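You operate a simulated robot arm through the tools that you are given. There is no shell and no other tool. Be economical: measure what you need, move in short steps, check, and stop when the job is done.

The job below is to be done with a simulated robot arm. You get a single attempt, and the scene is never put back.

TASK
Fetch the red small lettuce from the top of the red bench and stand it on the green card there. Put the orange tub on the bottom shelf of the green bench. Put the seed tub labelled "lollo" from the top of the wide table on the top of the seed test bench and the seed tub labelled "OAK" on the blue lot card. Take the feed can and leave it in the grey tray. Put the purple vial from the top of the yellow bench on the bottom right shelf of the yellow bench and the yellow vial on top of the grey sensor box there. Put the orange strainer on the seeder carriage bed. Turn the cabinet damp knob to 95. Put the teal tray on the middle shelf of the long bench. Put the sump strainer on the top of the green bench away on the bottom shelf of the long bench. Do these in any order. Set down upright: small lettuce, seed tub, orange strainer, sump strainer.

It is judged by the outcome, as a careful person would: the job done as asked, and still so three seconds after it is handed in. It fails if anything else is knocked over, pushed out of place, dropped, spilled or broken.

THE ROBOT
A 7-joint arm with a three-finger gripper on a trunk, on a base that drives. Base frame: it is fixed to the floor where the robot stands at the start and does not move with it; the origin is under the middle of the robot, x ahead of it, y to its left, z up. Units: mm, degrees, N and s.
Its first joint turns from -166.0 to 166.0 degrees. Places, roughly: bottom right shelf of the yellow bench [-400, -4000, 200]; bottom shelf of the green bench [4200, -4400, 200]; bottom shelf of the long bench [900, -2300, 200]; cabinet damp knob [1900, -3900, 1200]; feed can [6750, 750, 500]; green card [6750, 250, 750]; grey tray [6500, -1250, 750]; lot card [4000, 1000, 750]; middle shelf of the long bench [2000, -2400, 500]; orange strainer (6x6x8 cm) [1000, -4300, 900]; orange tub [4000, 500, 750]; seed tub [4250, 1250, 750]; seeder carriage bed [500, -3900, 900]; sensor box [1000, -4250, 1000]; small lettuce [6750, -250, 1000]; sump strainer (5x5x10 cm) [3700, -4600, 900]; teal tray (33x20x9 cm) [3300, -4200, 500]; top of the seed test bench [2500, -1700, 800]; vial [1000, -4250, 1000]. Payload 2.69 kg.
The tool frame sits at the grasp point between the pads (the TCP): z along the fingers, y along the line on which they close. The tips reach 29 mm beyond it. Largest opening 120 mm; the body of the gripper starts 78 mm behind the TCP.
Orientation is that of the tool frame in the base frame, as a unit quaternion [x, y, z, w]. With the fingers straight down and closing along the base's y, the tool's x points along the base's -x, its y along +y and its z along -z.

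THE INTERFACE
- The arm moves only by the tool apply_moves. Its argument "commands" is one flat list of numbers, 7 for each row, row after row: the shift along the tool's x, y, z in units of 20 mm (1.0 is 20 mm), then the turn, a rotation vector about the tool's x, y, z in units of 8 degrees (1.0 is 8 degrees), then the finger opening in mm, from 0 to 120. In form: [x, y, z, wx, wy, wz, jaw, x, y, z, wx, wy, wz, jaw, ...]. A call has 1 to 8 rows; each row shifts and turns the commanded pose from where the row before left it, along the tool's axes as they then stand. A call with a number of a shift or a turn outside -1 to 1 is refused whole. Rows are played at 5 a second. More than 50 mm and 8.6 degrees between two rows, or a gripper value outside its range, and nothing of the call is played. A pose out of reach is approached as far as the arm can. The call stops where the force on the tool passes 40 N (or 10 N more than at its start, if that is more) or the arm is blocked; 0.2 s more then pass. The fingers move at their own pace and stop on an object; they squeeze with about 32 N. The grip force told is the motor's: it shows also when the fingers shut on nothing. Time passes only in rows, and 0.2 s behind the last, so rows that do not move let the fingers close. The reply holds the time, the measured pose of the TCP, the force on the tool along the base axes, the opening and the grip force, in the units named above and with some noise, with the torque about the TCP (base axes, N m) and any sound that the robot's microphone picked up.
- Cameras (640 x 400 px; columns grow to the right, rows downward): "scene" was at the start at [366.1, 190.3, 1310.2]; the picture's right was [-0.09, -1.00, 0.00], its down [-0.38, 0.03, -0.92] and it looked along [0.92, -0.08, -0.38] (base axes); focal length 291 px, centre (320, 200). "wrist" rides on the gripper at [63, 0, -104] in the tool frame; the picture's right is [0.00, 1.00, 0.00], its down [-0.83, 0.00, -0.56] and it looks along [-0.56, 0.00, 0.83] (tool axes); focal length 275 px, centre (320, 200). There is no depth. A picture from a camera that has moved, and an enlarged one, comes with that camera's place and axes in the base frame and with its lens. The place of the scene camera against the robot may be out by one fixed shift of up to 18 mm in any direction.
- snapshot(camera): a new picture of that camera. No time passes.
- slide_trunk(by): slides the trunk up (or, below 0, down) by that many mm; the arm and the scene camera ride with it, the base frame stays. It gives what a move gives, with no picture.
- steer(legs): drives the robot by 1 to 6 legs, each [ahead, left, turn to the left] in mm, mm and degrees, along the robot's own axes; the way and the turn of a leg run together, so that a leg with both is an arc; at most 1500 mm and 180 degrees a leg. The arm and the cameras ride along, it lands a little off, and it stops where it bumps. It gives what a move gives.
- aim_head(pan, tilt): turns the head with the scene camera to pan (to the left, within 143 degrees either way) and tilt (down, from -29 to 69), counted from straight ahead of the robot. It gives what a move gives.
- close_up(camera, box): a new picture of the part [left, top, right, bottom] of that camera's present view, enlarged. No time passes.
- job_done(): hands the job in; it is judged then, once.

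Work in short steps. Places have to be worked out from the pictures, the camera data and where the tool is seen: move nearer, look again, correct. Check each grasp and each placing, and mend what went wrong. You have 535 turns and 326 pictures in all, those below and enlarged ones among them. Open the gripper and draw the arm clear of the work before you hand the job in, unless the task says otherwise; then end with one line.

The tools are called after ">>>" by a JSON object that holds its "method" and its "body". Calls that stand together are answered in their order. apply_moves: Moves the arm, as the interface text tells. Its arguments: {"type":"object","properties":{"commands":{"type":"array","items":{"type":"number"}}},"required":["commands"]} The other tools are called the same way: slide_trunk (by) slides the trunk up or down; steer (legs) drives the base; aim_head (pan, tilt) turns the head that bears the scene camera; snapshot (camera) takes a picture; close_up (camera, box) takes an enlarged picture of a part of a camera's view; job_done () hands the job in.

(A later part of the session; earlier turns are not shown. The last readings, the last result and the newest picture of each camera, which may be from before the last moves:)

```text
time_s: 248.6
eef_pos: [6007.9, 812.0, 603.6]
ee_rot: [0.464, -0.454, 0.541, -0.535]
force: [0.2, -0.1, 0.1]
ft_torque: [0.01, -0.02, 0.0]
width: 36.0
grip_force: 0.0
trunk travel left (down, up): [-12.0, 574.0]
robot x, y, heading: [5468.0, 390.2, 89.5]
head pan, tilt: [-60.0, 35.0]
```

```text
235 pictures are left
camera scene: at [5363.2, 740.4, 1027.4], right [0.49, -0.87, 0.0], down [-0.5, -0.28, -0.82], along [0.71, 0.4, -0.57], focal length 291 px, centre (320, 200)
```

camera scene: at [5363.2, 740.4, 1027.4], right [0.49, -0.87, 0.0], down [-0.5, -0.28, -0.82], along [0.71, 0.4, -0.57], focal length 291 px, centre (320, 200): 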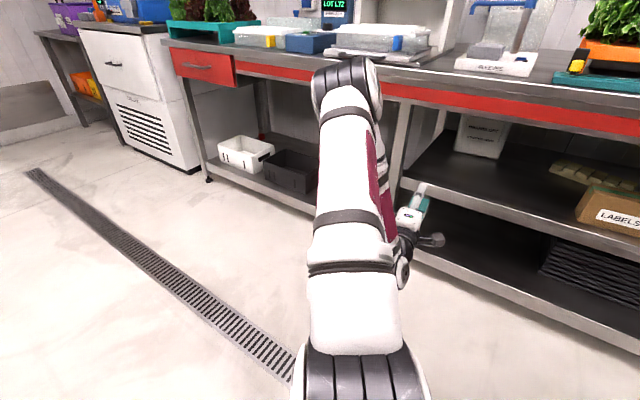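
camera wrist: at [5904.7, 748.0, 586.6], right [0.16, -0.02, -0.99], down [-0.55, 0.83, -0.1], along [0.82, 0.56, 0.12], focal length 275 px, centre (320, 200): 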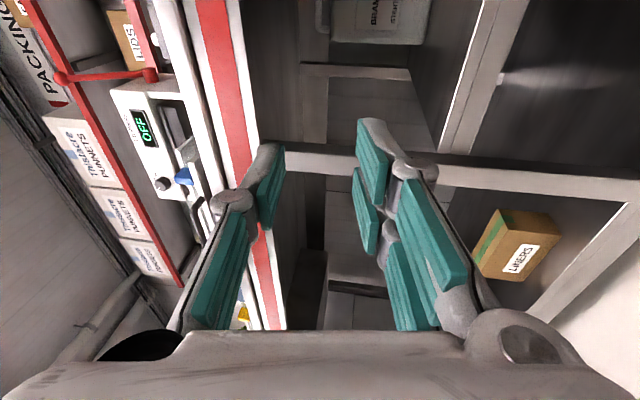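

The elbow is folded high; I'll stretch the arm out while the base stays back, passing under the apron, then strafe in. First part of the extension at y≈717.

>>> {"method": "apply_moves", "body": {"commands": [0.95, 0, 1, 0, 0, 0, 36, 0.95, 0, 1, 0, 0, 0, 36, 0.95, 0, 1, 0, 0, 0, 36, 0.95, 0, 1, 0, 0, 0, 36, 0.95, 0, 1, 0, 0, 0, 36, 0, 0, 1, 0, 0, 0, 36]}}

>>> {"method": "snapshot", "body": {"camera": "wrist"}}

>>> {"method": "snapshot", "body": {"camera": "scene"}}

```text
time_s: 249.9
eef_pos: [6127.1, 718.0, 624.7]
ee_rot: [0.464, -0.454, 0.54, -0.535]
force: [0.0, 0.0, -0.4]
ft_torque: [0.01, 0.02, -0.01]
width: 36.1
grip_force: 0.1
trunk travel left (down, up): [-12.0, 574.0]
robot x, y, heading: [5464.3, 388.4, 89.4]
head pan, tilt: [-60.0, 35.0]
```

```text
234 pictures are left
camera wrist: at [6024.3, 655.0, 609.0], right [0.16, -0.02, -0.99], down [-0.55, 0.83, -0.1], along [0.82, 0.56, 0.12], focal length 275 px, centre (320, 200)
```

wrist: 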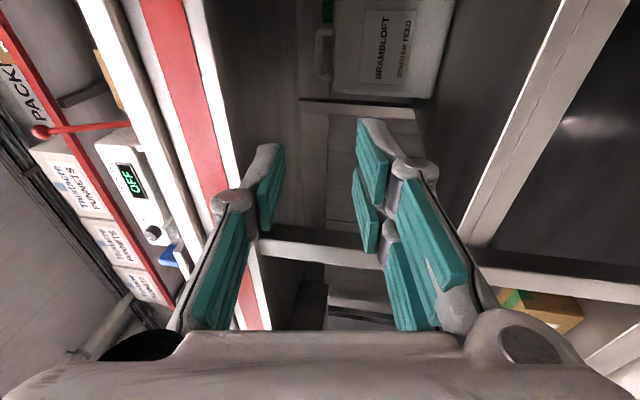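

```text
233 pictures are left
camera scene: at [5363.2, 740.4, 1027.4], right [0.49, -0.87, 0.0], down [-0.5, -0.28, -0.82], along [0.71, 0.4, -0.57], focal length 291 px, centre (320, 200)
```

scene: 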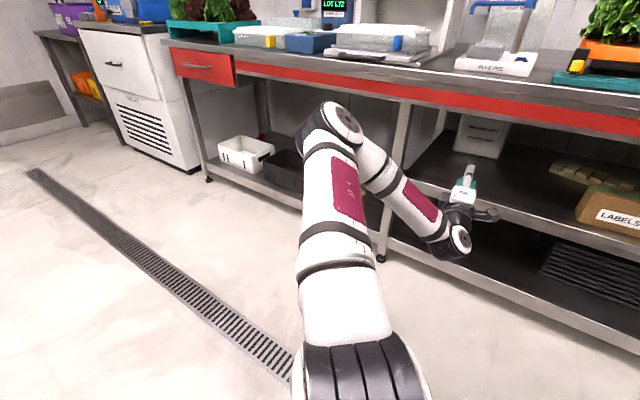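

Good configuration, elbow out to the side. Continue extending 160 mm under the apron.

>>> {"method": "apply_moves", "body": {"commands": [0, 0.08, 1, 0, 0, 0, 36, 0, 0.08, 1, 0, 0, 0, 36, 0, 0.08, 1, 0, 0, 0, 36, 0, 0.08, 1, 0, 0, 0, 36, 0, 0.08, 1, 0, 0, 0, 36, 0, 0.08, 1, 0, 0, 0, 36, 0, 0.08, 1, 0, 0, 0, 36, 0, 0.08, 1, 0, 0, 0, 36]}}

>>> {"method": "snapshot", "body": {"camera": "wrist"}}

>>> {"method": "snapshot", "body": {"camera": "scene"}}

```text
time_s: 251.8
eef_pos: [6285.2, 718.8, 636.8]
ee_rot: [0.466, -0.453, 0.54, -0.535]
force: [0.8, 0.6, 0.2]
ft_torque: [0.01, 0.01, -0.01]
width: 35.9
grip_force: 0.0
trunk travel left (down, up): [-12.0, 574.0]
robot x, y, heading: [5465.1, 390.3, 89.7]
head pan, tilt: [-60.0, 35.0]
```

```text
232 pictures are left
camera wrist: at [6182.7, 654.6, 620.2], right [0.16, -0.02, -0.99], down [-0.55, 0.83, -0.1], along [0.82, 0.56, 0.12], focal length 275 px, centre (320, 200)
```

wrist: 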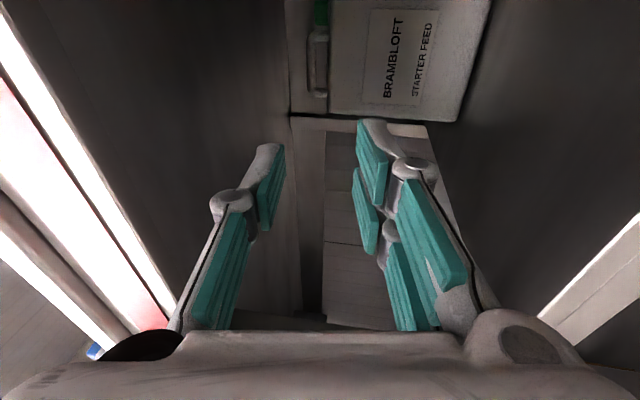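

```text
231 pictures are left
camera scene: at [5363.1, 740.4, 1027.4], right [0.49, -0.87, 0.0], down [-0.5, -0.28, -0.82], along [0.71, 0.4, -0.57], focal length 291 px, centre (320, 200)
```

scene: 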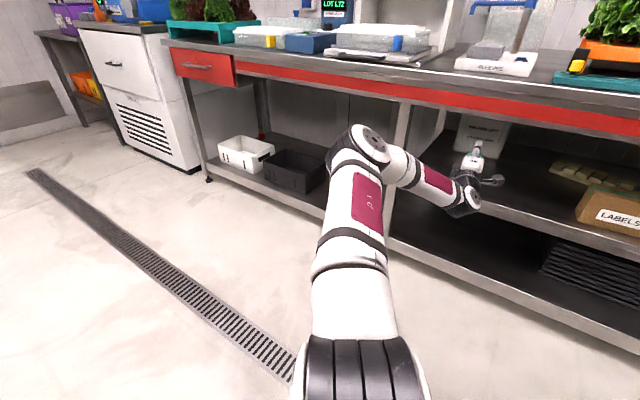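

Handle confirmed at (≈6716, 730, 716). Extend another 140 mm, then strafe the base in.

>>> {"method": "apply_moves", "body": {"commands": [0, 0.13, 0.99, 0, 0, 0, 36, 0, 0.13, 0.99, 0, 0, 0, 36, 0, 0.13, 0.99, 0, 0, 0, 36, 0, 0.13, 0.99, 0, 0, 0, 36, 0, 0.13, 0.99, 0, 0, 0, 36, 0, 0.13, 0.99, 0, 0, 0, 36, 0, 0.13, 0.99, 0, 0, 0, 36]}}

>>> {"method": "snapshot", "body": {"camera": "wrist"}}

>>> {"method": "snapshot", "body": {"camera": "scene"}}

```text
time_s: 253.3
eef_pos: [6426.1, 719.7, 640.1]
ee_rot: [0.465, -0.455, 0.54, -0.534]
force: [0.0, 0.1, -1.2]
ft_torque: [0.01, 0.04, -0.01]
width: 35.9
grip_force: 0.1
trunk travel left (down, up): [-12.0, 574.0]
robot x, y, heading: [5467.1, 390.6, 89.6]
head pan, tilt: [-60.0, 35.0]
```

```text
230 pictures are left
camera wrist: at [6323.6, 655.2, 623.9], right [0.16, -0.02, -0.99], down [-0.55, 0.83, -0.11], along [0.82, 0.56, 0.12], focal length 275 px, centre (320, 200)
```

wrist: 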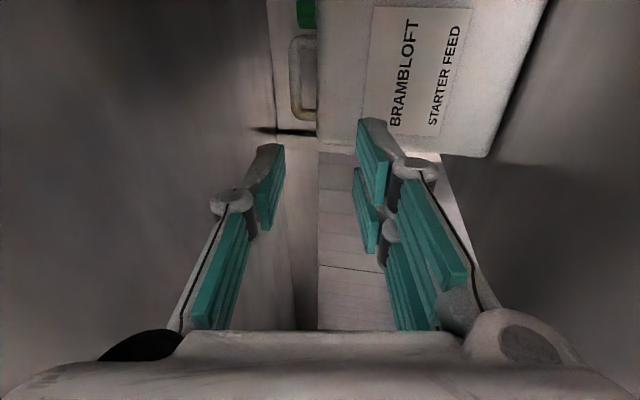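

```text
229 pictures are left
camera scene: at [5363.1, 740.4, 1027.4], right [0.49, -0.87, 0.0], down [-0.5, -0.28, -0.82], along [0.71, 0.4, -0.57], focal length 291 px, centre (320, 200)
```

scene: 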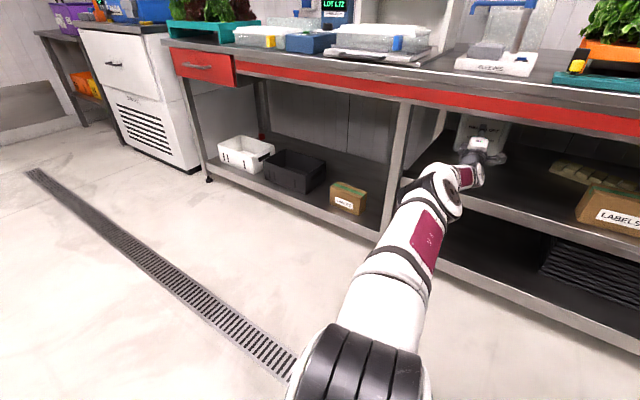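

Strafe the base 150 mm toward the bench and check clearances.

>>> {"method": "steer", "body": {"legs": [[0, -150, 0]]}}

>>> {"method": "snapshot", "body": {"camera": "wrist"}}

>>> {"method": "snapshot", "body": {"camera": "scene"}}

```text
time_s: 254.7
eef_pos: [6575.8, 713.4, 640.0]
ee_rot: [0.464, -0.454, 0.542, -0.534]
force: [0.4, 0.2, 0.4]
ft_torque: [0.0, 0.0, 0.02]
width: 36.0
grip_force: 0.1
trunk travel left (down, up): [-12.0, 574.0]
robot x, y, heading: [5612.0, 389.5, 89.5]
head pan, tilt: [-60.0, 35.0]
```

```text
228 pictures are left
camera wrist: at [6473.3, 650.6, 623.6], right [0.16, -0.02, -0.99], down [-0.55, 0.83, -0.11], along [0.82, 0.56, 0.12], focal length 275 px, centre (320, 200)
```

wrist: 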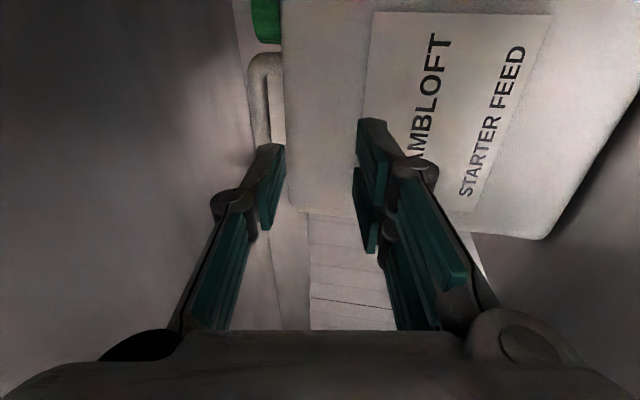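

```text
227 pictures are left
camera scene: at [5513.3, 739.3, 1027.4], right [0.49, -0.87, 0.0], down [-0.5, -0.28, -0.82], along [0.71, 0.4, -0.57], focal length 291 px, centre (320, 200)
```

scene: 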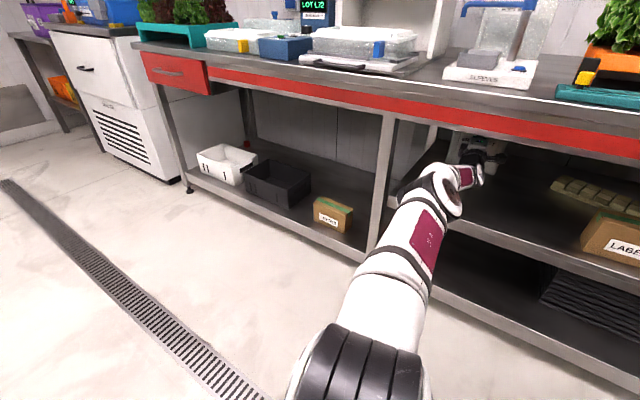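

Bar triangulates to (≈6694, z≈713). I raise the hand 73 mm in front of the handle and check.

>>> {"method": "apply_moves", "body": {"commands": [-0.03, -0.9, 0.15, 0, 0, 0, 36, -0.03, -0.9, 0.15, 0, 0, 0, 36, -0.03, -0.9, 0.15, 0, 0, 0, 36, -0.03, -0.9, 0.15, 0, 0, 0, 36]}}

>>> {"method": "snapshot", "body": {"camera": "wrist"}}

>>> {"method": "snapshot", "body": {"camera": "scene"}}

```text
time_s: 255.7
eef_pos: [6577.6, 718.1, 711.5]
ee_rot: [0.463, -0.455, 0.542, -0.534]
force: [0.4, 0.0, 0.1]
ft_torque: [0.0, 0.01, 0.0]
width: 36.1
grip_force: 0.0
trunk travel left (down, up): [-12.0, 574.0]
robot x, y, heading: [5612.8, 389.7, 89.2]
head pan, tilt: [-60.0, 35.0]
```

```text
226 pictures are left
camera wrist: at [6474.3, 655.7, 696.9], right [0.16, -0.02, -0.99], down [-0.55, 0.83, -0.1], along [0.82, 0.56, 0.12], focal length 275 px, centre (320, 200)
```

wrist: 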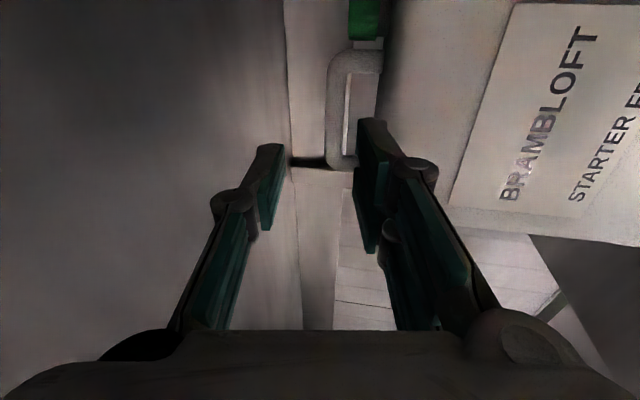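

```text
225 pictures are left
camera scene: at [5513.3, 739.3, 1027.4], right [0.49, -0.87, 0.0], down [-0.5, -0.28, -0.82], along [0.71, 0.4, -0.57], focal length 291 px, centre (320, 200)
```

scene: 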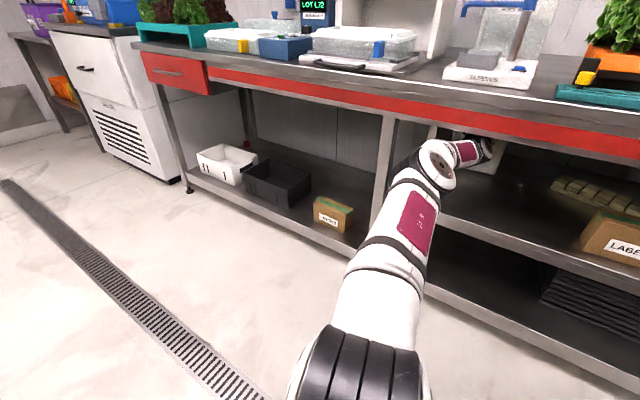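

Bar centre z≈715; gap above the can is ~20 mm. Narrow jaw to 24 and strafe 60 mm in, then check again.

>>> {"method": "steer", "body": {"legs": [[0, -60, 0]]}}

>>> {"method": "apply_moves", "body": {"commands": [0, 0, 0, 0, 0, 0, 24, 0, 0, 0, 0, 0, 0, 24]}}

>>> {"method": "snapshot", "body": {"camera": "wrist"}}

>>> {"method": "close_up", "body": {"camera": "wrist", "box": [220, 40, 460, 190]}}

```text
time_s: 256.7
eef_pos: [6638.9, 715.8, 713.2]
ee_rot: [0.463, -0.455, 0.542, -0.534]
force: [0.2, 0.3, 0.3]
ft_torque: [-0.01, 0.04, 0.01]
width: 35.8
grip_force: 0.0
trunk travel left (down, up): [-12.0, 574.0]
robot x, y, heading: [5672.7, 389.5, 89.4]
head pan, tilt: [-60.0, 35.0]
```

```text
time_s: 257.3
eef_pos: [6638.0, 717.3, 713.2]
ee_rot: [0.465, -0.455, 0.541, -0.533]
force: [0.2, -0.2, -0.3]
ft_torque: [-0.03, 0.02, -0.04]
width: 24.2
grip_force: 0.0
trunk travel left (down, up): [-12.0, 574.0]
robot x, y, heading: [5673.6, 389.3, 89.4]
head pan, tilt: [-60.0, 35.0]
```

```text
224 pictures are left
camera wrist: at [6535.3, 654.2, 697.0], right [0.16, -0.02, -0.99], down [-0.55, 0.83, -0.1], along [0.82, 0.56, 0.12], focal length 275 px, centre (320, 200)
```

wrist: 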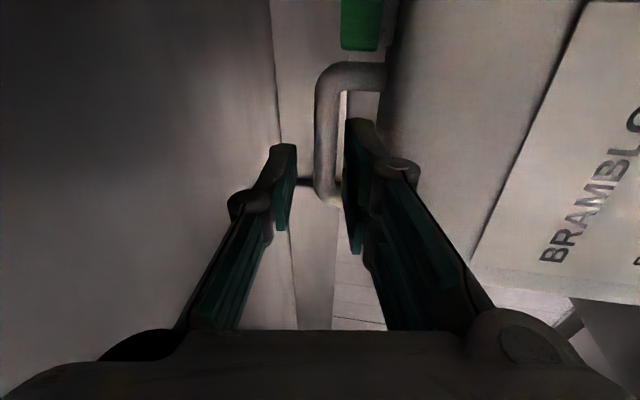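

```text
2.67 times, centred on (340, 115) of wrist
camera zoom: at [6535.3, 654.2, 697.0], right [0.16, -0.02, -0.99], down [-0.55, 0.83, -0.1], along [0.82, 0.56, 0.12], focal length 734 px, centre (267, 427)
```

zoom: 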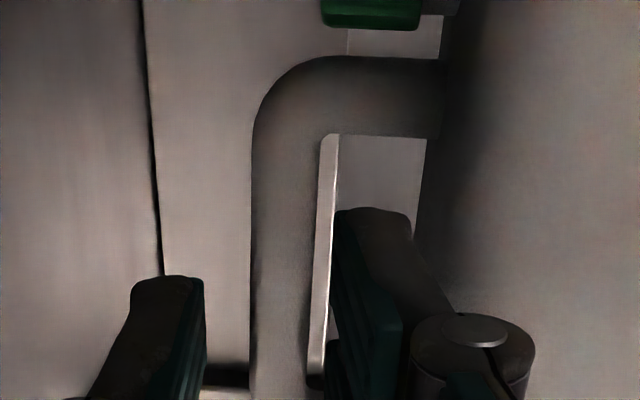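

The lower finger (two prongs) lines up with the gap. I shift to y≈725 and advance 36 mm horizontally.

>>> {"method": "apply_moves", "body": {"commands": [-0.4, 0, 0, 0, 0, 0, 24, 0, 0.1, 0.6, 0, 0, 0, 24, 0, 0.1, 0.6, 0, 0, 0, 24, 0, 0.1, 0.6, 0, 0, 0, 24]}}

>>> {"method": "close_up", "body": {"camera": "wrist", "box": [220, 40, 460, 190]}}

```text
time_s: 258.3
eef_pos: [6651.4, 724.4, 713.0]
ee_rot: [0.465, -0.454, 0.542, -0.533]
force: [0.4, 0.5, -0.2]
ft_torque: [-0.02, -0.02, 0.01]
width: 23.9
grip_force: 0.1
out of reach, approached as far as the arm can: row 3, 4
trunk travel left (down, up): [-12.0, 574.0]
robot x, y, heading: [5677.4, 384.4, 89.1]
head pan, tilt: [-60.0, 35.0]
```

```text
2.67 times, centred on (340, 115) of wrist
camera zoom: at [6548.0, 661.5, 696.9], right [0.16, -0.02, -0.99], down [-0.55, 0.83, -0.1], along [0.82, 0.56, 0.12], focal length 734 px, centre (267, 427)
```

zoom: 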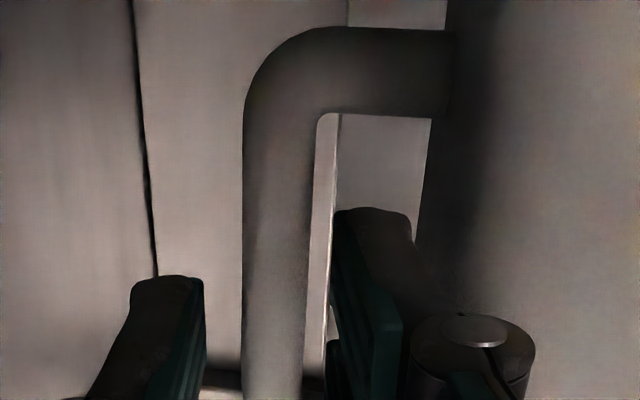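

At the arm's reach limit; strafe the base 22 mm for the rest.

>>> {"method": "steer", "body": {"legs": [[0, -22, 0]]}}

>>> {"method": "close_up", "body": {"camera": "wrist", "box": [220, 40, 460, 190]}}

```text
time_s: 259.1
eef_pos: [6672.2, 723.1, 714.6]
ee_rot: [0.464, -0.454, 0.542, -0.534]
force: [-5.4, 0.4, 5.9]
ft_torque: [0.08, 0.16, 0.05]
width: 19.8
grip_force: 0.0
trunk travel left (down, up): [-12.0, 574.0]
robot x, y, heading: [5696.8, 385.6, 89.2]
head pan, tilt: [-60.0, 35.0]
```

```text
2.67 times, centred on (340, 115) of wrist
camera zoom: at [6570.2, 661.2, 697.9], right [0.16, -0.02, -0.99], down [-0.55, 0.83, -0.11], along [0.82, 0.56, 0.12], focal length 734 px, centre (267, 427)
```

zoom: 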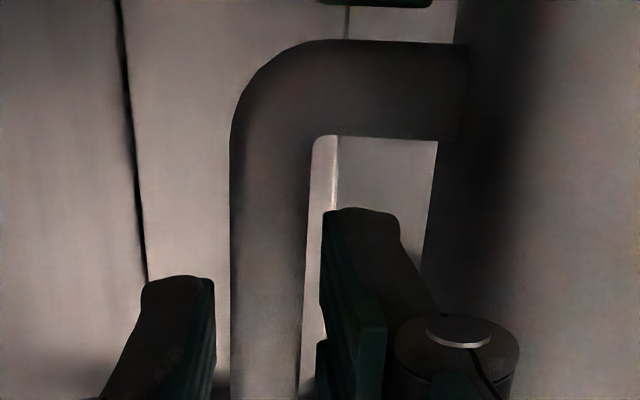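

The bar sits between the pads, slight contact of the lower finger with the can's top. Close on the bar.

>>> {"method": "apply_moves", "body": {"commands": [0, 0, 0, 0, 0, 0, 10, 0, 0, 0, 0, 0, 0, 5, 0, 0, 0, 0, 0, 0, 5, 0, 0, 0, 0, 0, 0, 5]}}

>>> {"method": "close_up", "body": {"camera": "wrist", "box": [220, 40, 460, 190]}}

```text
time_s: 260.1
eef_pos: [6673.6, 723.7, 713.8]
ee_rot: [0.464, -0.454, 0.542, -0.534]
force: [-0.2, 0.4, -1.3]
ft_torque: [0.03, -0.01, 0.02]
width: 5.1
grip_force: 0.2
trunk travel left (down, up): [-12.0, 574.0]
robot x, y, heading: [5693.9, 392.9, 89.2]
head pan, tilt: [-60.0, 35.0]
```

```text
2.67 times, centred on (340, 115) of wrist
camera zoom: at [6570.3, 661.3, 697.6], right [0.16, -0.02, -0.99], down [-0.55, 0.83, -0.11], along [0.82, 0.56, 0.12], focal length 734 px, centre (267, 427)
```

zoom: 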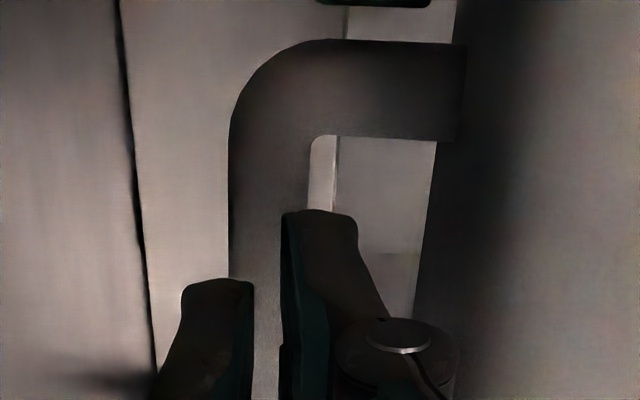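

The fingers closed on nothing — the bar is deeper (x≳6711, z≈722). I back out 25 mm, reopen to 20, flatten the pitch by 4° and raise 6 mm.

>>> {"method": "steer", "body": {"legs": [[0, 25, 0]]}}

>>> {"method": "apply_moves", "body": {"commands": [0, -0.15, 0, -0.25, 0, 0, 20, 0, -0.15, 0, -0.25, 0, 0, 20, 0, 0, 0, 0, 0, 0, 20]}}

>>> {"method": "snapshot", "body": {"camera": "wrist"}}

>>> {"method": "snapshot", "body": {"camera": "scene"}}

```text
time_s: 260.9
eef_pos: [6648.6, 724.3, 712.5]
ee_rot: [0.463, -0.454, 0.542, -0.534]
force: [1.0, 1.0, -0.7]
ft_torque: [-0.01, 0.02, 0.0]
width: 4.8
grip_force: 0.0
trunk travel left (down, up): [-12.0, 574.0]
robot x, y, heading: [5667.4, 385.3, 89.4]
head pan, tilt: [-60.0, 35.0]
```

```text
time_s: 261.7
eef_pos: [6648.3, 724.3, 719.1]
ee_rot: [0.482, -0.473, 0.526, -0.518]
force: [-0.8, 1.0, 0.1]
ft_torque: [0.01, -0.03, 0.0]
width: 20.0
grip_force: 0.0
trunk travel left (down, up): [-12.0, 574.0]
robot x, y, heading: [5672.9, 385.6, 89.1]
head pan, tilt: [-60.0, 35.0]
```

```text
219 pictures are left
camera wrist: at [6544.1, 662.4, 710.1], right [0.09, -0.02, -1.0], down [-0.55, 0.83, -0.07], along [0.83, 0.56, 0.06], focal length 275 px, centre (320, 200)
```

wrist: 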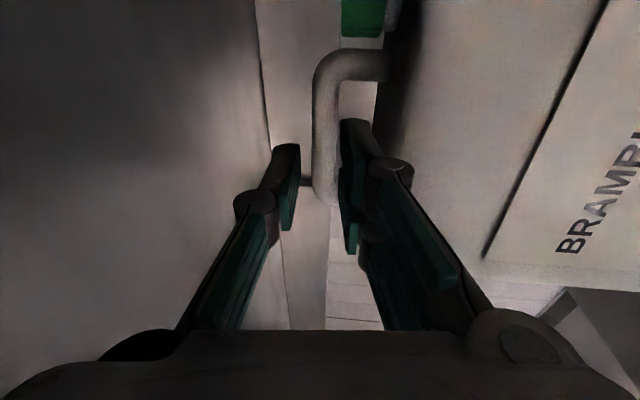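

```text
218 pictures are left
camera scene: at [5571.9, 738.7, 1027.4], right [0.49, -0.87, 0.0], down [-0.5, -0.28, -0.82], along [0.71, 0.4, -0.57], focal length 291 px, centre (320, 200)
```

scene: 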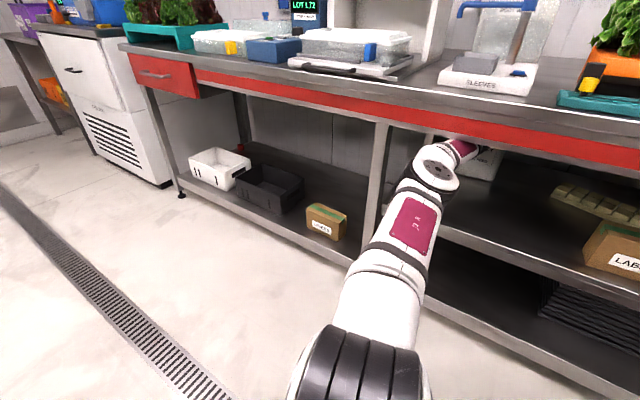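

Now lower 3 mm, w=22, strafe 30 and check forces.

>>> {"method": "apply_moves", "body": {"commands": [0, 0.15, 0, 0, 0, 0, 22, 0, 0, 0, 0, 0, 0, 22]}}

>>> {"method": "steer", "body": {"legs": [[0, -30, 0]]}}

>>> {"method": "apply_moves", "body": {"commands": [0, 0, 0, 0, 0, 0, 22]}}

>>> {"method": "close_up", "body": {"camera": "wrist", "box": [220, 40, 460, 190]}}

```text
time_s: 262.3
eef_pos: [6649.0, 725.2, 715.7]
ee_rot: [0.482, -0.473, 0.526, -0.517]
force: [0.1, -0.6, 0.8]
ft_torque: [0.01, 0.02, 0.02]
width: 22.2
grip_force: 0.0
trunk travel left (down, up): [-12.0, 574.0]
robot x, y, heading: [5673.0, 389.1, 89.2]
head pan, tilt: [-60.0, 35.0]
```

```text
time_s: 263.1
eef_pos: [6678.7, 725.1, 716.6]
ee_rot: [0.482, -0.473, 0.526, -0.518]
force: [0.8, 0.0, 0.1]
ft_torque: [0.04, -0.02, 0.0]
width: 22.2
grip_force: 0.2
trunk travel left (down, up): [-12.0, 574.0]
robot x, y, heading: [5695.2, 386.1, 89.3]
head pan, tilt: [-60.0, 35.0]
```

```text
time_s: 263.5
eef_pos: [6677.8, 724.7, 715.3]
ee_rot: [0.481, -0.473, 0.526, -0.518]
force: [-0.8, -0.7, -0.4]
ft_torque: [0.03, 0.04, -0.01]
width: 22.0
grip_force: 0.0
trunk travel left (down, up): [-12.0, 574.0]
robot x, y, heading: [5701.5, 385.1, 89.2]
head pan, tilt: [-60.0, 35.0]
```

```text
2.67 times, centred on (340, 115) of wrist
camera zoom: at [6574.6, 662.1, 707.2], right [0.09, -0.02, -1.0], down [-0.55, 0.83, -0.07], along [0.83, 0.56, 0.06], focal length 734 px, centre (267, 427)
```

zoom: 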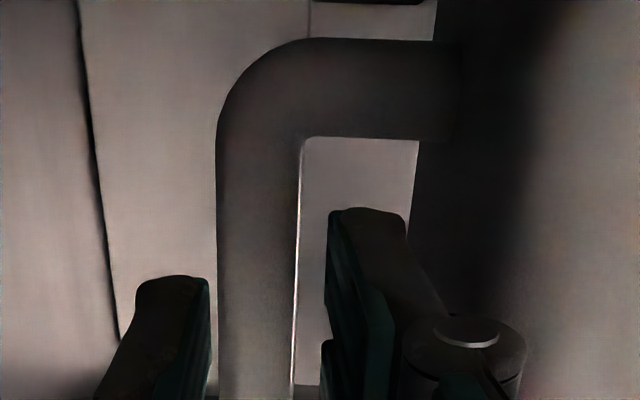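

No contact now. Raise 1.5 mm and strafe 22 mm more.

>>> {"method": "apply_moves", "body": {"commands": [0, -0.07, 0, 0, 0, 0, 22]}}

>>> {"method": "steer", "body": {"legs": [[0, -22, 0]]}}

>>> {"method": "apply_moves", "body": {"commands": [0, 0, 0, 0, 0, 0, 22]}}

>>> {"method": "close_up", "body": {"camera": "wrist", "box": [220, 40, 460, 190]}}

```text
time_s: 263.9
eef_pos: [6678.7, 724.8, 717.3]
ee_rot: [0.482, -0.472, 0.526, -0.518]
force: [0.0, -0.5, -0.2]
ft_torque: [0.01, -0.04, 0.02]
width: 22.1
grip_force: 0.1
trunk travel left (down, up): [-12.0, 574.0]
robot x, y, heading: [5700.8, 385.8, 89.3]
head pan, tilt: [-60.0, 35.0]
```

```text
time_s: 264.7
eef_pos: [6700.4, 724.4, 717.2]
ee_rot: [0.481, -0.473, 0.526, -0.518]
force: [-6.0, 0.1, 6.8]
ft_torque: [0.11, 0.4, 0.05]
width: 18.5
grip_force: 0.1
trunk travel left (down, up): [-12.0, 574.0]
robot x, y, heading: [5726.4, 385.3, 89.4]
head pan, tilt: [-60.0, 35.0]
```

```text
time_s: 265.1
eef_pos: [6700.2, 723.8, 718.3]
ee_rot: [0.481, -0.472, 0.526, -0.518]
force: [1.2, -0.1, 4.7]
ft_torque: [0.02, 0.15, 0.01]
width: 19.8
grip_force: 0.0
trunk travel left (down, up): [-12.0, 574.0]
robot x, y, heading: [5722.4, 383.6, 89.5]
head pan, tilt: [-60.0, 35.0]
```

```text
2.67 times, centred on (340, 115) of wrist
camera zoom: at [6596.7, 662.2, 709.8], right [0.09, -0.02, -1.0], down [-0.55, 0.83, -0.07], along [0.83, 0.56, 0.06], focal length 734 px, centre (267, 427)
```

zoom: 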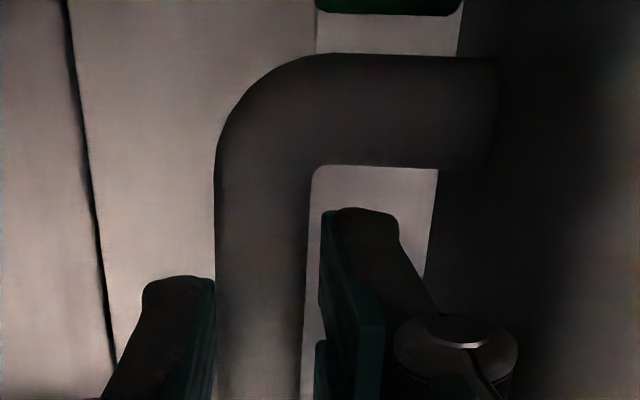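

Slight contact again; tips now at x≈6729. Close and see.

>>> {"method": "apply_moves", "body": {"commands": [0, 0, 0, 0, 0, 0, 8, 0, 0, 0, 0, 0, 0, 2, 0, 0, 0, 0, 0, 0, 2, 0, 0, 0, 0, 0, 0, 2]}}

>>> {"method": "close_up", "body": {"camera": "wrist", "box": [220, 40, 460, 190]}}

```text
time_s: 266.1
eef_pos: [6700.7, 725.3, 716.9]
ee_rot: [0.482, -0.472, 0.526, -0.518]
force: [-1.5, 0.3, -2.4]
ft_torque: [0.01, 0.06, -0.02]
width: 0.0
grip_force: 28.8
trunk travel left (down, up): [-12.0, 574.0]
robot x, y, heading: [5726.2, 384.7, 89.2]
head pan, tilt: [-60.0, 35.0]
```

```text
2.67 times, centred on (340, 115) of wrist
camera zoom: at [6596.8, 662.1, 708.6], right [0.09, -0.02, -1.0], down [-0.55, 0.83, -0.07], along [0.83, 0.56, 0.06], focal length 734 px, centre (267, 427)
```

zoom: 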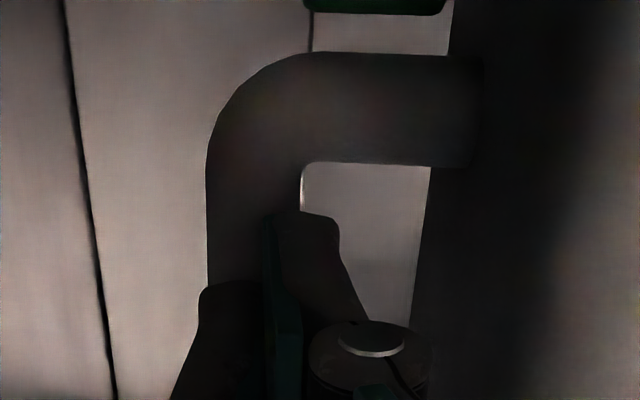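

Still short — the bar is around x≈6740. Back out 25, flatten pitch by 3°, z=720, w=20, then go in 50.

>>> {"method": "steer", "body": {"legs": [[0, 25, 0]]}}

>>> {"method": "apply_moves", "body": {"commands": [0, -0.14, 0, -0.37, 0, 0, 20, 0, 0, 0, 0, 0, 0, 20, 0, 0, 0, 0, 0, 0, 20]}}

>>> {"method": "steer", "body": {"legs": [[0, -30, 0]]}}

>>> {"method": "snapshot", "body": {"camera": "wrist"}}

>>> {"method": "snapshot", "body": {"camera": "scene"}}

```text
time_s: 266.9
eef_pos: [6674.4, 725.6, 718.0]
ee_rot: [0.482, -0.473, 0.525, -0.518]
force: [0.8, 0.8, 0.3]
ft_torque: [0.0, 0.0, 0.01]
width: 0.0
grip_force: 28.7
trunk travel left (down, up): [-12.0, 574.0]
robot x, y, heading: [5699.6, 388.6, 89.2]
head pan, tilt: [-60.0, 35.0]
```

```text
time_s: 267.7
eef_pos: [6679.9, 719.8, 727.5]
ee_rot: [0.486, -0.477, 0.521, -0.514]
force: [1.1, -0.2, -0.7]
ft_torque: [0.0, 0.0, 0.0]
width: 19.9
grip_force: 0.0
out of reach, approached as far as the arm can: row 1
trunk travel left (down, up): [-12.0, 574.0]
robot x, y, heading: [5700.8, 385.3, 89.2]
head pan, tilt: [-60.0, 35.0]
```

```text
time_s: 268.6
eef_pos: [6709.5, 719.9, 726.4]
ee_rot: [0.486, -0.476, 0.522, -0.514]
force: [-2.6, 0.4, 0.0]
ft_torque: [0.04, 0.09, -0.05]
width: 20.0
grip_force: 0.4
trunk travel left (down, up): [-12.0, 574.0]
robot x, y, heading: [5728.8, 385.7, 89.1]
head pan, tilt: [-60.0, 35.0]
```

```text
214 pictures are left
camera wrist: at [6604.7, 656.8, 720.5], right [0.07, -0.02, -1.0], down [-0.56, 0.83, -0.06], along [0.83, 0.56, 0.05], focal length 275 px, centre (320, 200)
```

wrist: 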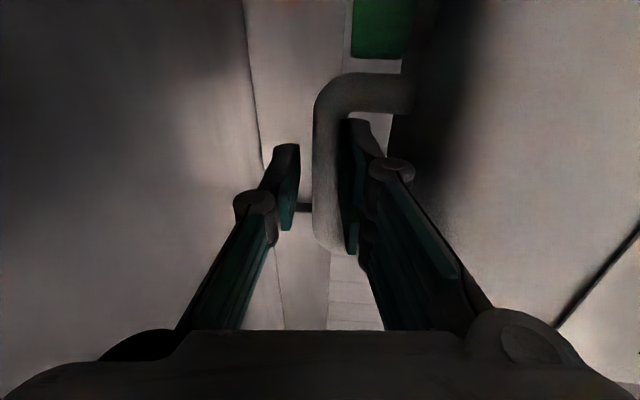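

```text
213 pictures are left
camera scene: at [5628.3, 737.9, 1027.4], right [0.49, -0.87, 0.0], down [-0.5, -0.28, -0.82], along [0.71, 0.4, -0.57], focal length 291 px, centre (320, 200)
```

scene: 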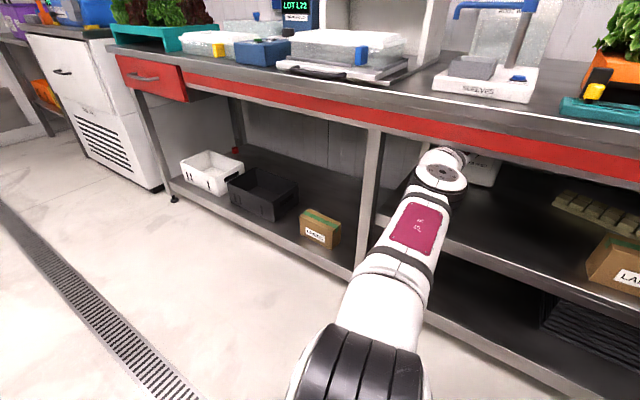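

Bar centre is ~4 mm below the jaw centre. Back 8 mm, lower 4 mm, w=24, then go in 30.

>>> {"method": "apply_moves", "body": {"commands": [0, 0, -0.4, 0, 0, 0, 24, -0.15, 0.2, 0, 0, 0, 0, 24, 0, 0, 0, 0, 0, 0, 24]}}

>>> {"method": "steer", "body": {"legs": [[0, -30, 0]]}}

>>> {"method": "apply_moves", "body": {"commands": [0, 0, 0, 0, 0, 0, 24]}}

>>> {"method": "snapshot", "body": {"camera": "wrist"}}

```text
time_s: 269.4
eef_pos: [6701.1, 722.6, 723.8]
ee_rot: [0.486, -0.476, 0.522, -0.515]
force: [0.0, 0.5, 0.3]
ft_torque: [0.03, 0.02, 0.01]
width: 23.9
grip_force: 0.0
trunk travel left (down, up): [-12.0, 574.0]
robot x, y, heading: [5732.4, 384.8, 89.3]
head pan, tilt: [-60.0, 35.0]
```

```text
time_s: 270.2
eef_pos: [6730.6, 721.5, 722.9]
ee_rot: [0.486, -0.477, 0.522, -0.515]
force: [-5.3, 0.1, 4.9]
ft_torque: [0.12, 0.58, 0.02]
width: 23.3
grip_force: 0.1
trunk travel left (down, up): [-12.0, 574.0]
robot x, y, heading: [5759.8, 386.8, 89.5]
head pan, tilt: [-60.0, 35.0]
```

```text
time_s: 270.6
eef_pos: [6729.9, 722.7, 724.1]
ee_rot: [0.485, -0.476, 0.523, -0.514]
force: [0.3, 0.2, 2.2]
ft_torque: [0.01, 0.11, -0.01]
width: 23.7
grip_force: 0.0
trunk travel left (down, up): [-12.0, 574.0]
robot x, y, heading: [5763.0, 386.4, 89.3]
head pan, tilt: [-60.0, 35.0]
```

```text
212 pictures are left
camera wrist: at [6626.8, 659.1, 716.7], right [0.07, -0.02, -1.0], down [-0.55, 0.83, -0.06], along [0.83, 0.56, 0.05], focal length 275 px, centre (320, 200)
```

wrist: 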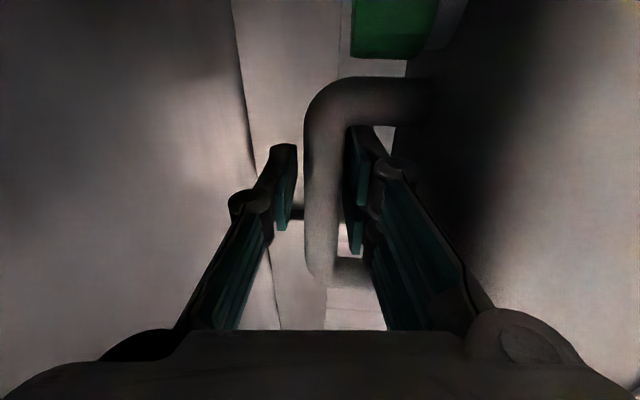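

The prong tip is now behind the handle bend — inside the loop. Close.

>>> {"method": "apply_moves", "body": {"commands": [0, 0, 0, 0, 0, 0, 14, 0, 0, 0, 0, 0, 0, 4, 0, 0, 0, 0, 0, 0, 4, 0, 0, 0, 0, 0, 0, 4]}}

>>> {"method": "snapshot", "body": {"camera": "wrist"}}

```text
time_s: 271.6
eef_pos: [6730.1, 722.5, 722.7]
ee_rot: [0.486, -0.477, 0.521, -0.515]
force: [-2.6, 2.2, 0.0]
ft_torque: [1.44, 1.29, 0.12]
width: 17.3
grip_force: 31.8
trunk travel left (down, up): [-12.0, 574.0]
robot x, y, heading: [5758.8, 389.9, 89.2]
head pan, tilt: [-60.0, 35.0]
```

```text
211 pictures are left
camera wrist: at [6627.0, 659.8, 715.5], right [0.07, -0.02, -1.0], down [-0.56, 0.83, -0.06], along [0.83, 0.56, 0.05], focal length 275 px, centre (320, 200)
```

wrist: 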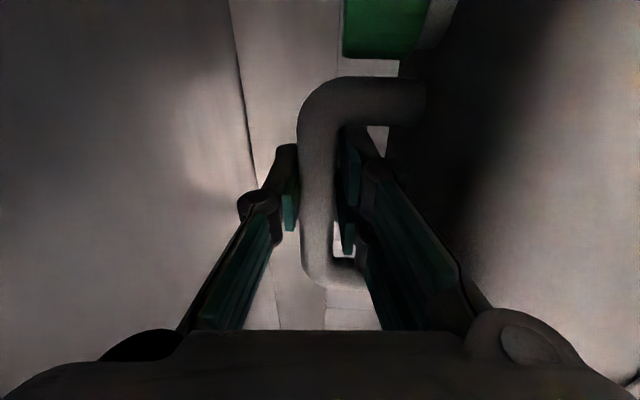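

Gripped (17 mm). Lift gently 8 mm and read the weight.

>>> {"method": "apply_moves", "body": {"commands": [0, -0.2, 0, 0, 0, 0, 4, 0, -0.2, 0, 0, 0, 0, 4, 0, 0, 0, 0, 0, 0, 4]}}

>>> {"method": "snapshot", "body": {"camera": "wrist"}}

>>> {"method": "snapshot", "body": {"camera": "scene"}}

```text
time_s: 272.4
eef_pos: [6733.1, 722.7, 730.1]
ee_rot: [0.484, -0.475, 0.524, -0.515]
force: [0.1, 0.4, -13.0]
ft_torque: [0.2, 0.14, -0.02]
width: 16.8
grip_force: 32.5
trunk travel left (down, up): [-12.0, 574.0]
robot x, y, heading: [5759.7, 384.8, 89.5]
head pan, tilt: [-60.0, 35.0]
```

```text
210 pictures are left
camera wrist: at [6627.6, 659.6, 722.3], right [0.08, -0.02, -1.0], down [-0.55, 0.83, -0.06], along [0.83, 0.56, 0.05], focal length 275 px, centre (320, 200)
```

wrist: 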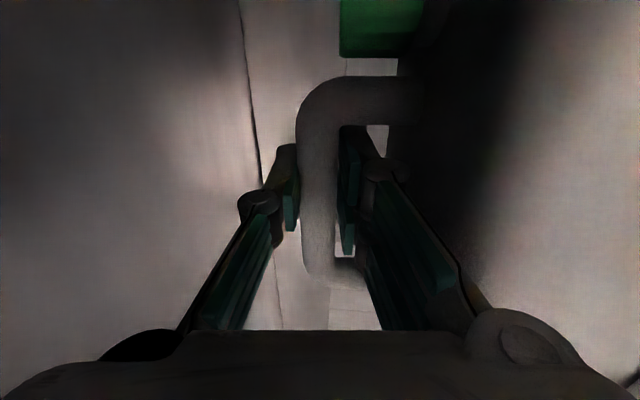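

```text
209 pictures are left
camera scene: at [5659.8, 737.7, 1027.3], right [0.49, -0.87, 0.0], down [-0.5, -0.28, -0.82], along [0.71, 0.4, -0.57], focal length 291 px, centre (320, 200)
```

scene: 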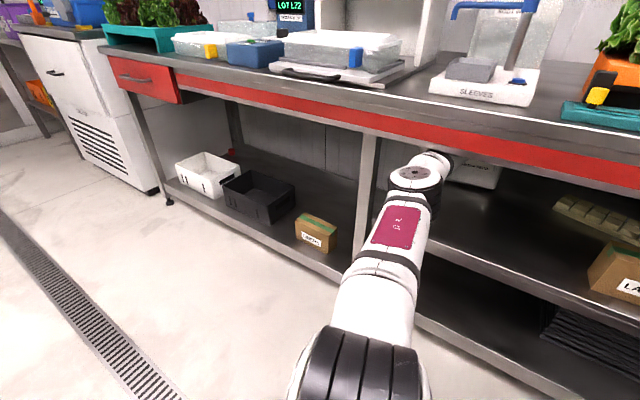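

Lifted: ~13 N (1.3 kg). The apron lip (x≈6290, z≈740) means I must pitch the tool up (~29°) as the hand passes under it. First strafe out 40 mm and pitch up 12°.

>>> {"method": "steer", "body": {"legs": [[0, 40, 0]]}}

>>> {"method": "apply_moves", "body": {"commands": [0, 0, 0, 0.5, 0, 0, 4, 0, 0, 0, 0.5, 0, 0, 4, 0, 0, 0, 0.5, 0, 0, 4]}}

>>> {"method": "snapshot", "body": {"camera": "wrist"}}

>>> {"method": "snapshot", "body": {"camera": "scene"}}

```text
time_s: 273.3
eef_pos: [6690.4, 723.7, 730.9]
ee_rot: [0.484, -0.475, 0.523, -0.516]
force: [-0.4, -0.8, -12.6]
ft_torque: [0.19, 0.12, -0.01]
width: 16.7
grip_force: 31.6
trunk travel left (down, up): [-12.0, 574.0]
robot x, y, heading: [5717.1, 388.7, 89.1]
head pan, tilt: [-60.0, 35.0]
```

```text
time_s: 274.1
eef_pos: [6690.6, 723.6, 731.1]
ee_rot: [0.427, -0.418, 0.57, -0.564]
force: [-1.8, 0.0, -6.9]
ft_torque: [0.61, 1.07, 0.17]
width: 16.7
grip_force: 32.0
trunk travel left (down, up): [-12.0, 574.0]
robot x, y, heading: [5717.6, 386.2, 89.5]
head pan, tilt: [-60.0, 35.0]
```

```text
208 pictures are left
camera wrist: at [6590.3, 660.7, 701.1], right [0.29, -0.02, -0.96], down [-0.53, 0.83, -0.17], along [0.8, 0.56, 0.23], focal length 275 px, centre (320, 200)
```

wrist: 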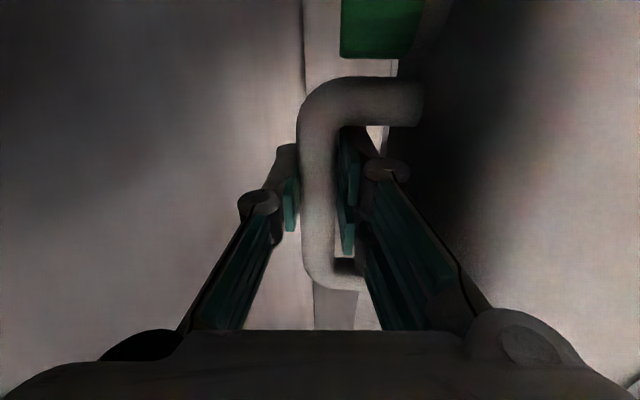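

```text
207 pictures are left
camera scene: at [5618.7, 738.1, 1027.4], right [0.49, -0.87, 0.0], down [-0.5, -0.28, -0.82], along [0.71, 0.4, -0.57], focal length 291 px, centre (320, 200)
```

scene: 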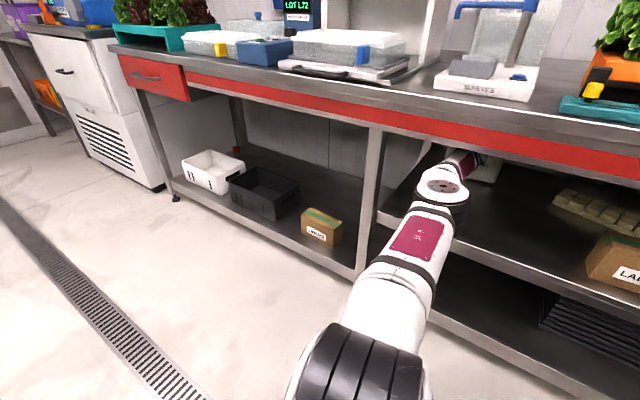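

Pitch is ~17° now. Raise 6 mm and strafe out 190 mm.

>>> {"method": "apply_moves", "body": {"commands": [0, -0.3, 0, 0, 0, 0, 4]}}

>>> {"method": "steer", "body": {"legs": [[0, 180, 0]]}}

>>> {"method": "snapshot", "body": {"camera": "wrist"}}

>>> {"method": "snapshot", "body": {"camera": "scene"}}

```text
time_s: 274.5
eef_pos: [6688.1, 722.5, 735.6]
ee_rot: [0.428, -0.417, 0.57, -0.563]
force: [0.2, 0.1, -11.9]
ft_torque: [0.15, 0.52, -0.01]
width: 16.8
grip_force: 32.7
trunk travel left (down, up): [-12.0, 574.0]
robot x, y, heading: [5721.1, 388.0, 89.3]
head pan, tilt: [-60.0, 35.0]
```

```text
time_s: 276.0
eef_pos: [6506.0, 730.9, 736.7]
ee_rot: [0.429, -0.416, 0.569, -0.566]
force: [0.5, -0.3, -12.4]
ft_torque: [0.18, 0.52, 0.01]
width: 17.0
grip_force: 32.0
trunk travel left (down, up): [-12.0, 574.0]
robot x, y, heading: [5539.6, 387.6, 90.0]
head pan, tilt: [-60.0, 35.0]
```

```text
206 pictures are left
camera wrist: at [6406.8, 667.9, 707.4], right [0.29, -0.02, -0.96], down [-0.54, 0.82, -0.18], along [0.79, 0.57, 0.23], focal length 275 px, centre (320, 200)
```

wrist: 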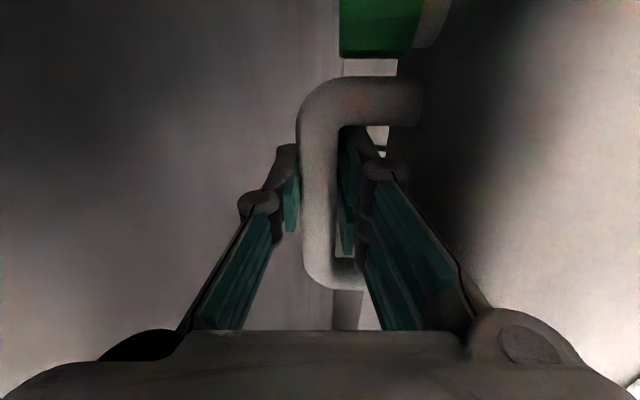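

```text
205 pictures are left
camera scene: at [5436.7, 739.2, 1027.4], right [0.49, -0.87, 0.0], down [-0.5, -0.28, -0.82], along [0.71, 0.41, -0.57], focal length 291 px, centre (320, 200)
```

scene: 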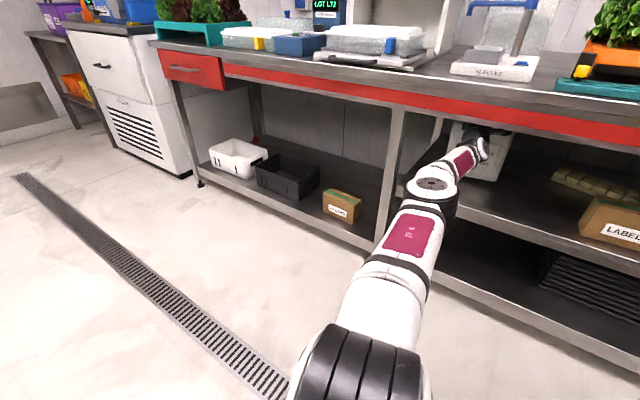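

Works well. Now pitch up 13° more while lowering ~17 mm so the hand can clear the lip.

>>> {"method": "apply_moves", "body": {"commands": [0, 0.1, 0, 0.55, 0, 0, 4, 0, 0.3, 0, 0.55, 0, 0, 4, 0, 0.4, 0, 0.55, 0, 0, 4]}}

>>> {"method": "snapshot", "body": {"camera": "scene"}}

```text
time_s: 276.8
eef_pos: [6483.6, 748.3, 768.6]
ee_rot: [0.361, -0.348, 0.614, -0.61]
force: [1.0, -1.2, -13.1]
ft_torque: [0.05, 0.91, 0.03]
width: 16.8
grip_force: 32.0
out of reach, approached as far as the arm can: row 1, 2, 3
trunk travel left (down, up): [-12.0, 574.0]
robot x, y, heading: [5538.7, 385.8, 89.3]
head pan, tilt: [-60.0, 35.0]
```

```text
204 pictures are left
camera scene: at [5436.8, 739.2, 1027.4], right [0.49, -0.87, 0.0], down [-0.5, -0.28, -0.82], along [0.71, 0.41, -0.57], focal length 291 px, centre (320, 200)
```

scene: 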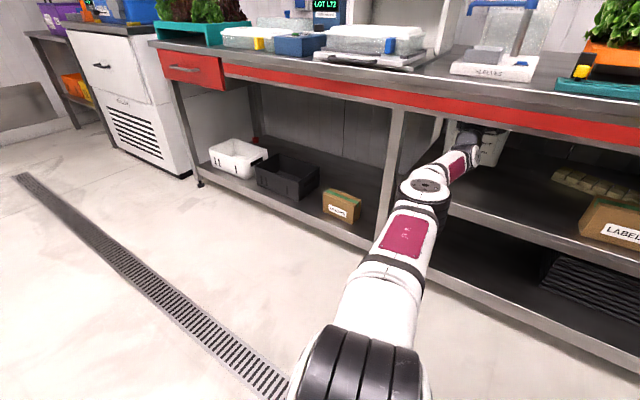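

The arm was at its limit and rose. I retract the commanded pose 20 mm at a time in x so it becomes reachable at the intended height.

>>> {"method": "apply_moves", "body": {"commands": [0, -0.5, -0.866, 0, 0, 0, 4, 0, -0.5, -0.866, 0, 0, 0, 4]}}

>>> {"method": "snapshot", "body": {"camera": "wrist"}}

```text
time_s: 277.4
eef_pos: [6444.4, 747.7, 770.0]
ee_rot: [0.361, -0.348, 0.613, -0.61]
force: [-0.6, 0.0, -12.3]
ft_torque: [0.1, 0.87, -0.03]
width: 16.8
grip_force: 32.4
trunk travel left (down, up): [-12.0, 574.0]
robot x, y, heading: [5538.2, 385.3, 89.6]
head pan, tilt: [-60.0, 35.0]
```

```text
203 pictures are left
camera wrist: at [6353.8, 684.0, 718.0], right [0.5, -0.02, -0.87], down [-0.49, 0.82, -0.29], along [0.72, 0.57, 0.4], focal length 275 px, centre (320, 200)
```

wrist: 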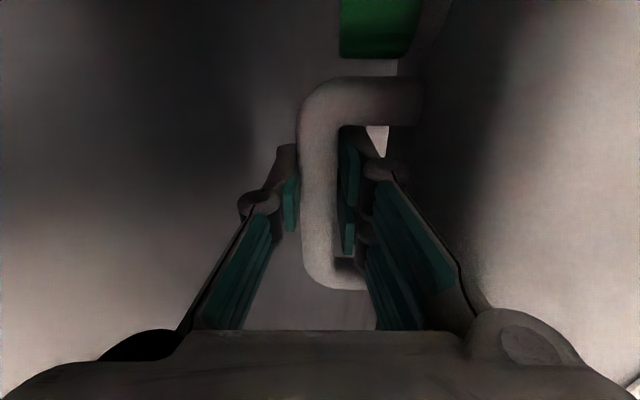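

Commanded pose is now the real one. Lower 48 mm straight down.

>>> {"method": "apply_moves", "body": {"commands": [0, 0.866, -0.5, 0, 0, 0, 4, 0, 0.866, -0.5, 0, 0, 0, 4, 0, 0.3, -0.2, 0, 0, 0, 4]}}

```text
time_s: 278.2
eef_pos: [6443.1, 745.2, 723.4]
ee_rot: [0.36, -0.347, 0.613, -0.612]
force: [-1.5, 0.7, -6.8]
ft_torque: [0.68, 0.87, 0.12]
width: 16.9
grip_force: 32.1
trunk travel left (down, up): [-12.0, 574.0]
robot x, y, heading: [5537.6, 390.5, 89.4]
head pan, tilt: [-60.0, 35.0]
```

Shelf contact. Raise 4 mm and pitch 6° more, to gain lip clearance.

>>> {"method": "apply_moves", "body": {"commands": [0, -0.2, 0, 0, 0, 0, 4, 0, 0, 0, 0.4, 0, 0, 4, 0, 0.15, 0, 0.4, 0, 0, 4, 0, 0, 0, 0, 0, 0, 4]}}

>>> {"method": "snapshot", "body": {"camera": "scene"}}

```text
time_s: 279.2
eef_pos: [6442.5, 744.7, 723.0]
ee_rot: [0.326, -0.314, 0.631, -0.63]
force: [-0.4, 0.3, -12.5]
ft_torque: [0.12, 1.07, -0.03]
width: 16.8
grip_force: 32.0
trunk travel left (down, up): [-12.0, 574.0]
robot x, y, heading: [5537.2, 385.1, 89.4]
head pan, tilt: [-60.0, 35.0]
```

```text
202 pictures are left
camera scene: at [5436.7, 739.2, 1027.4], right [0.49, -0.87, 0.0], down [-0.5, -0.28, -0.82], along [0.71, 0.41, -0.57], focal length 291 px, centre (320, 200)
```

scene: 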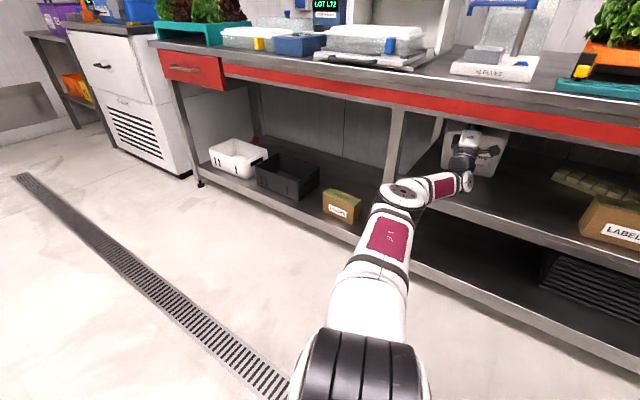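

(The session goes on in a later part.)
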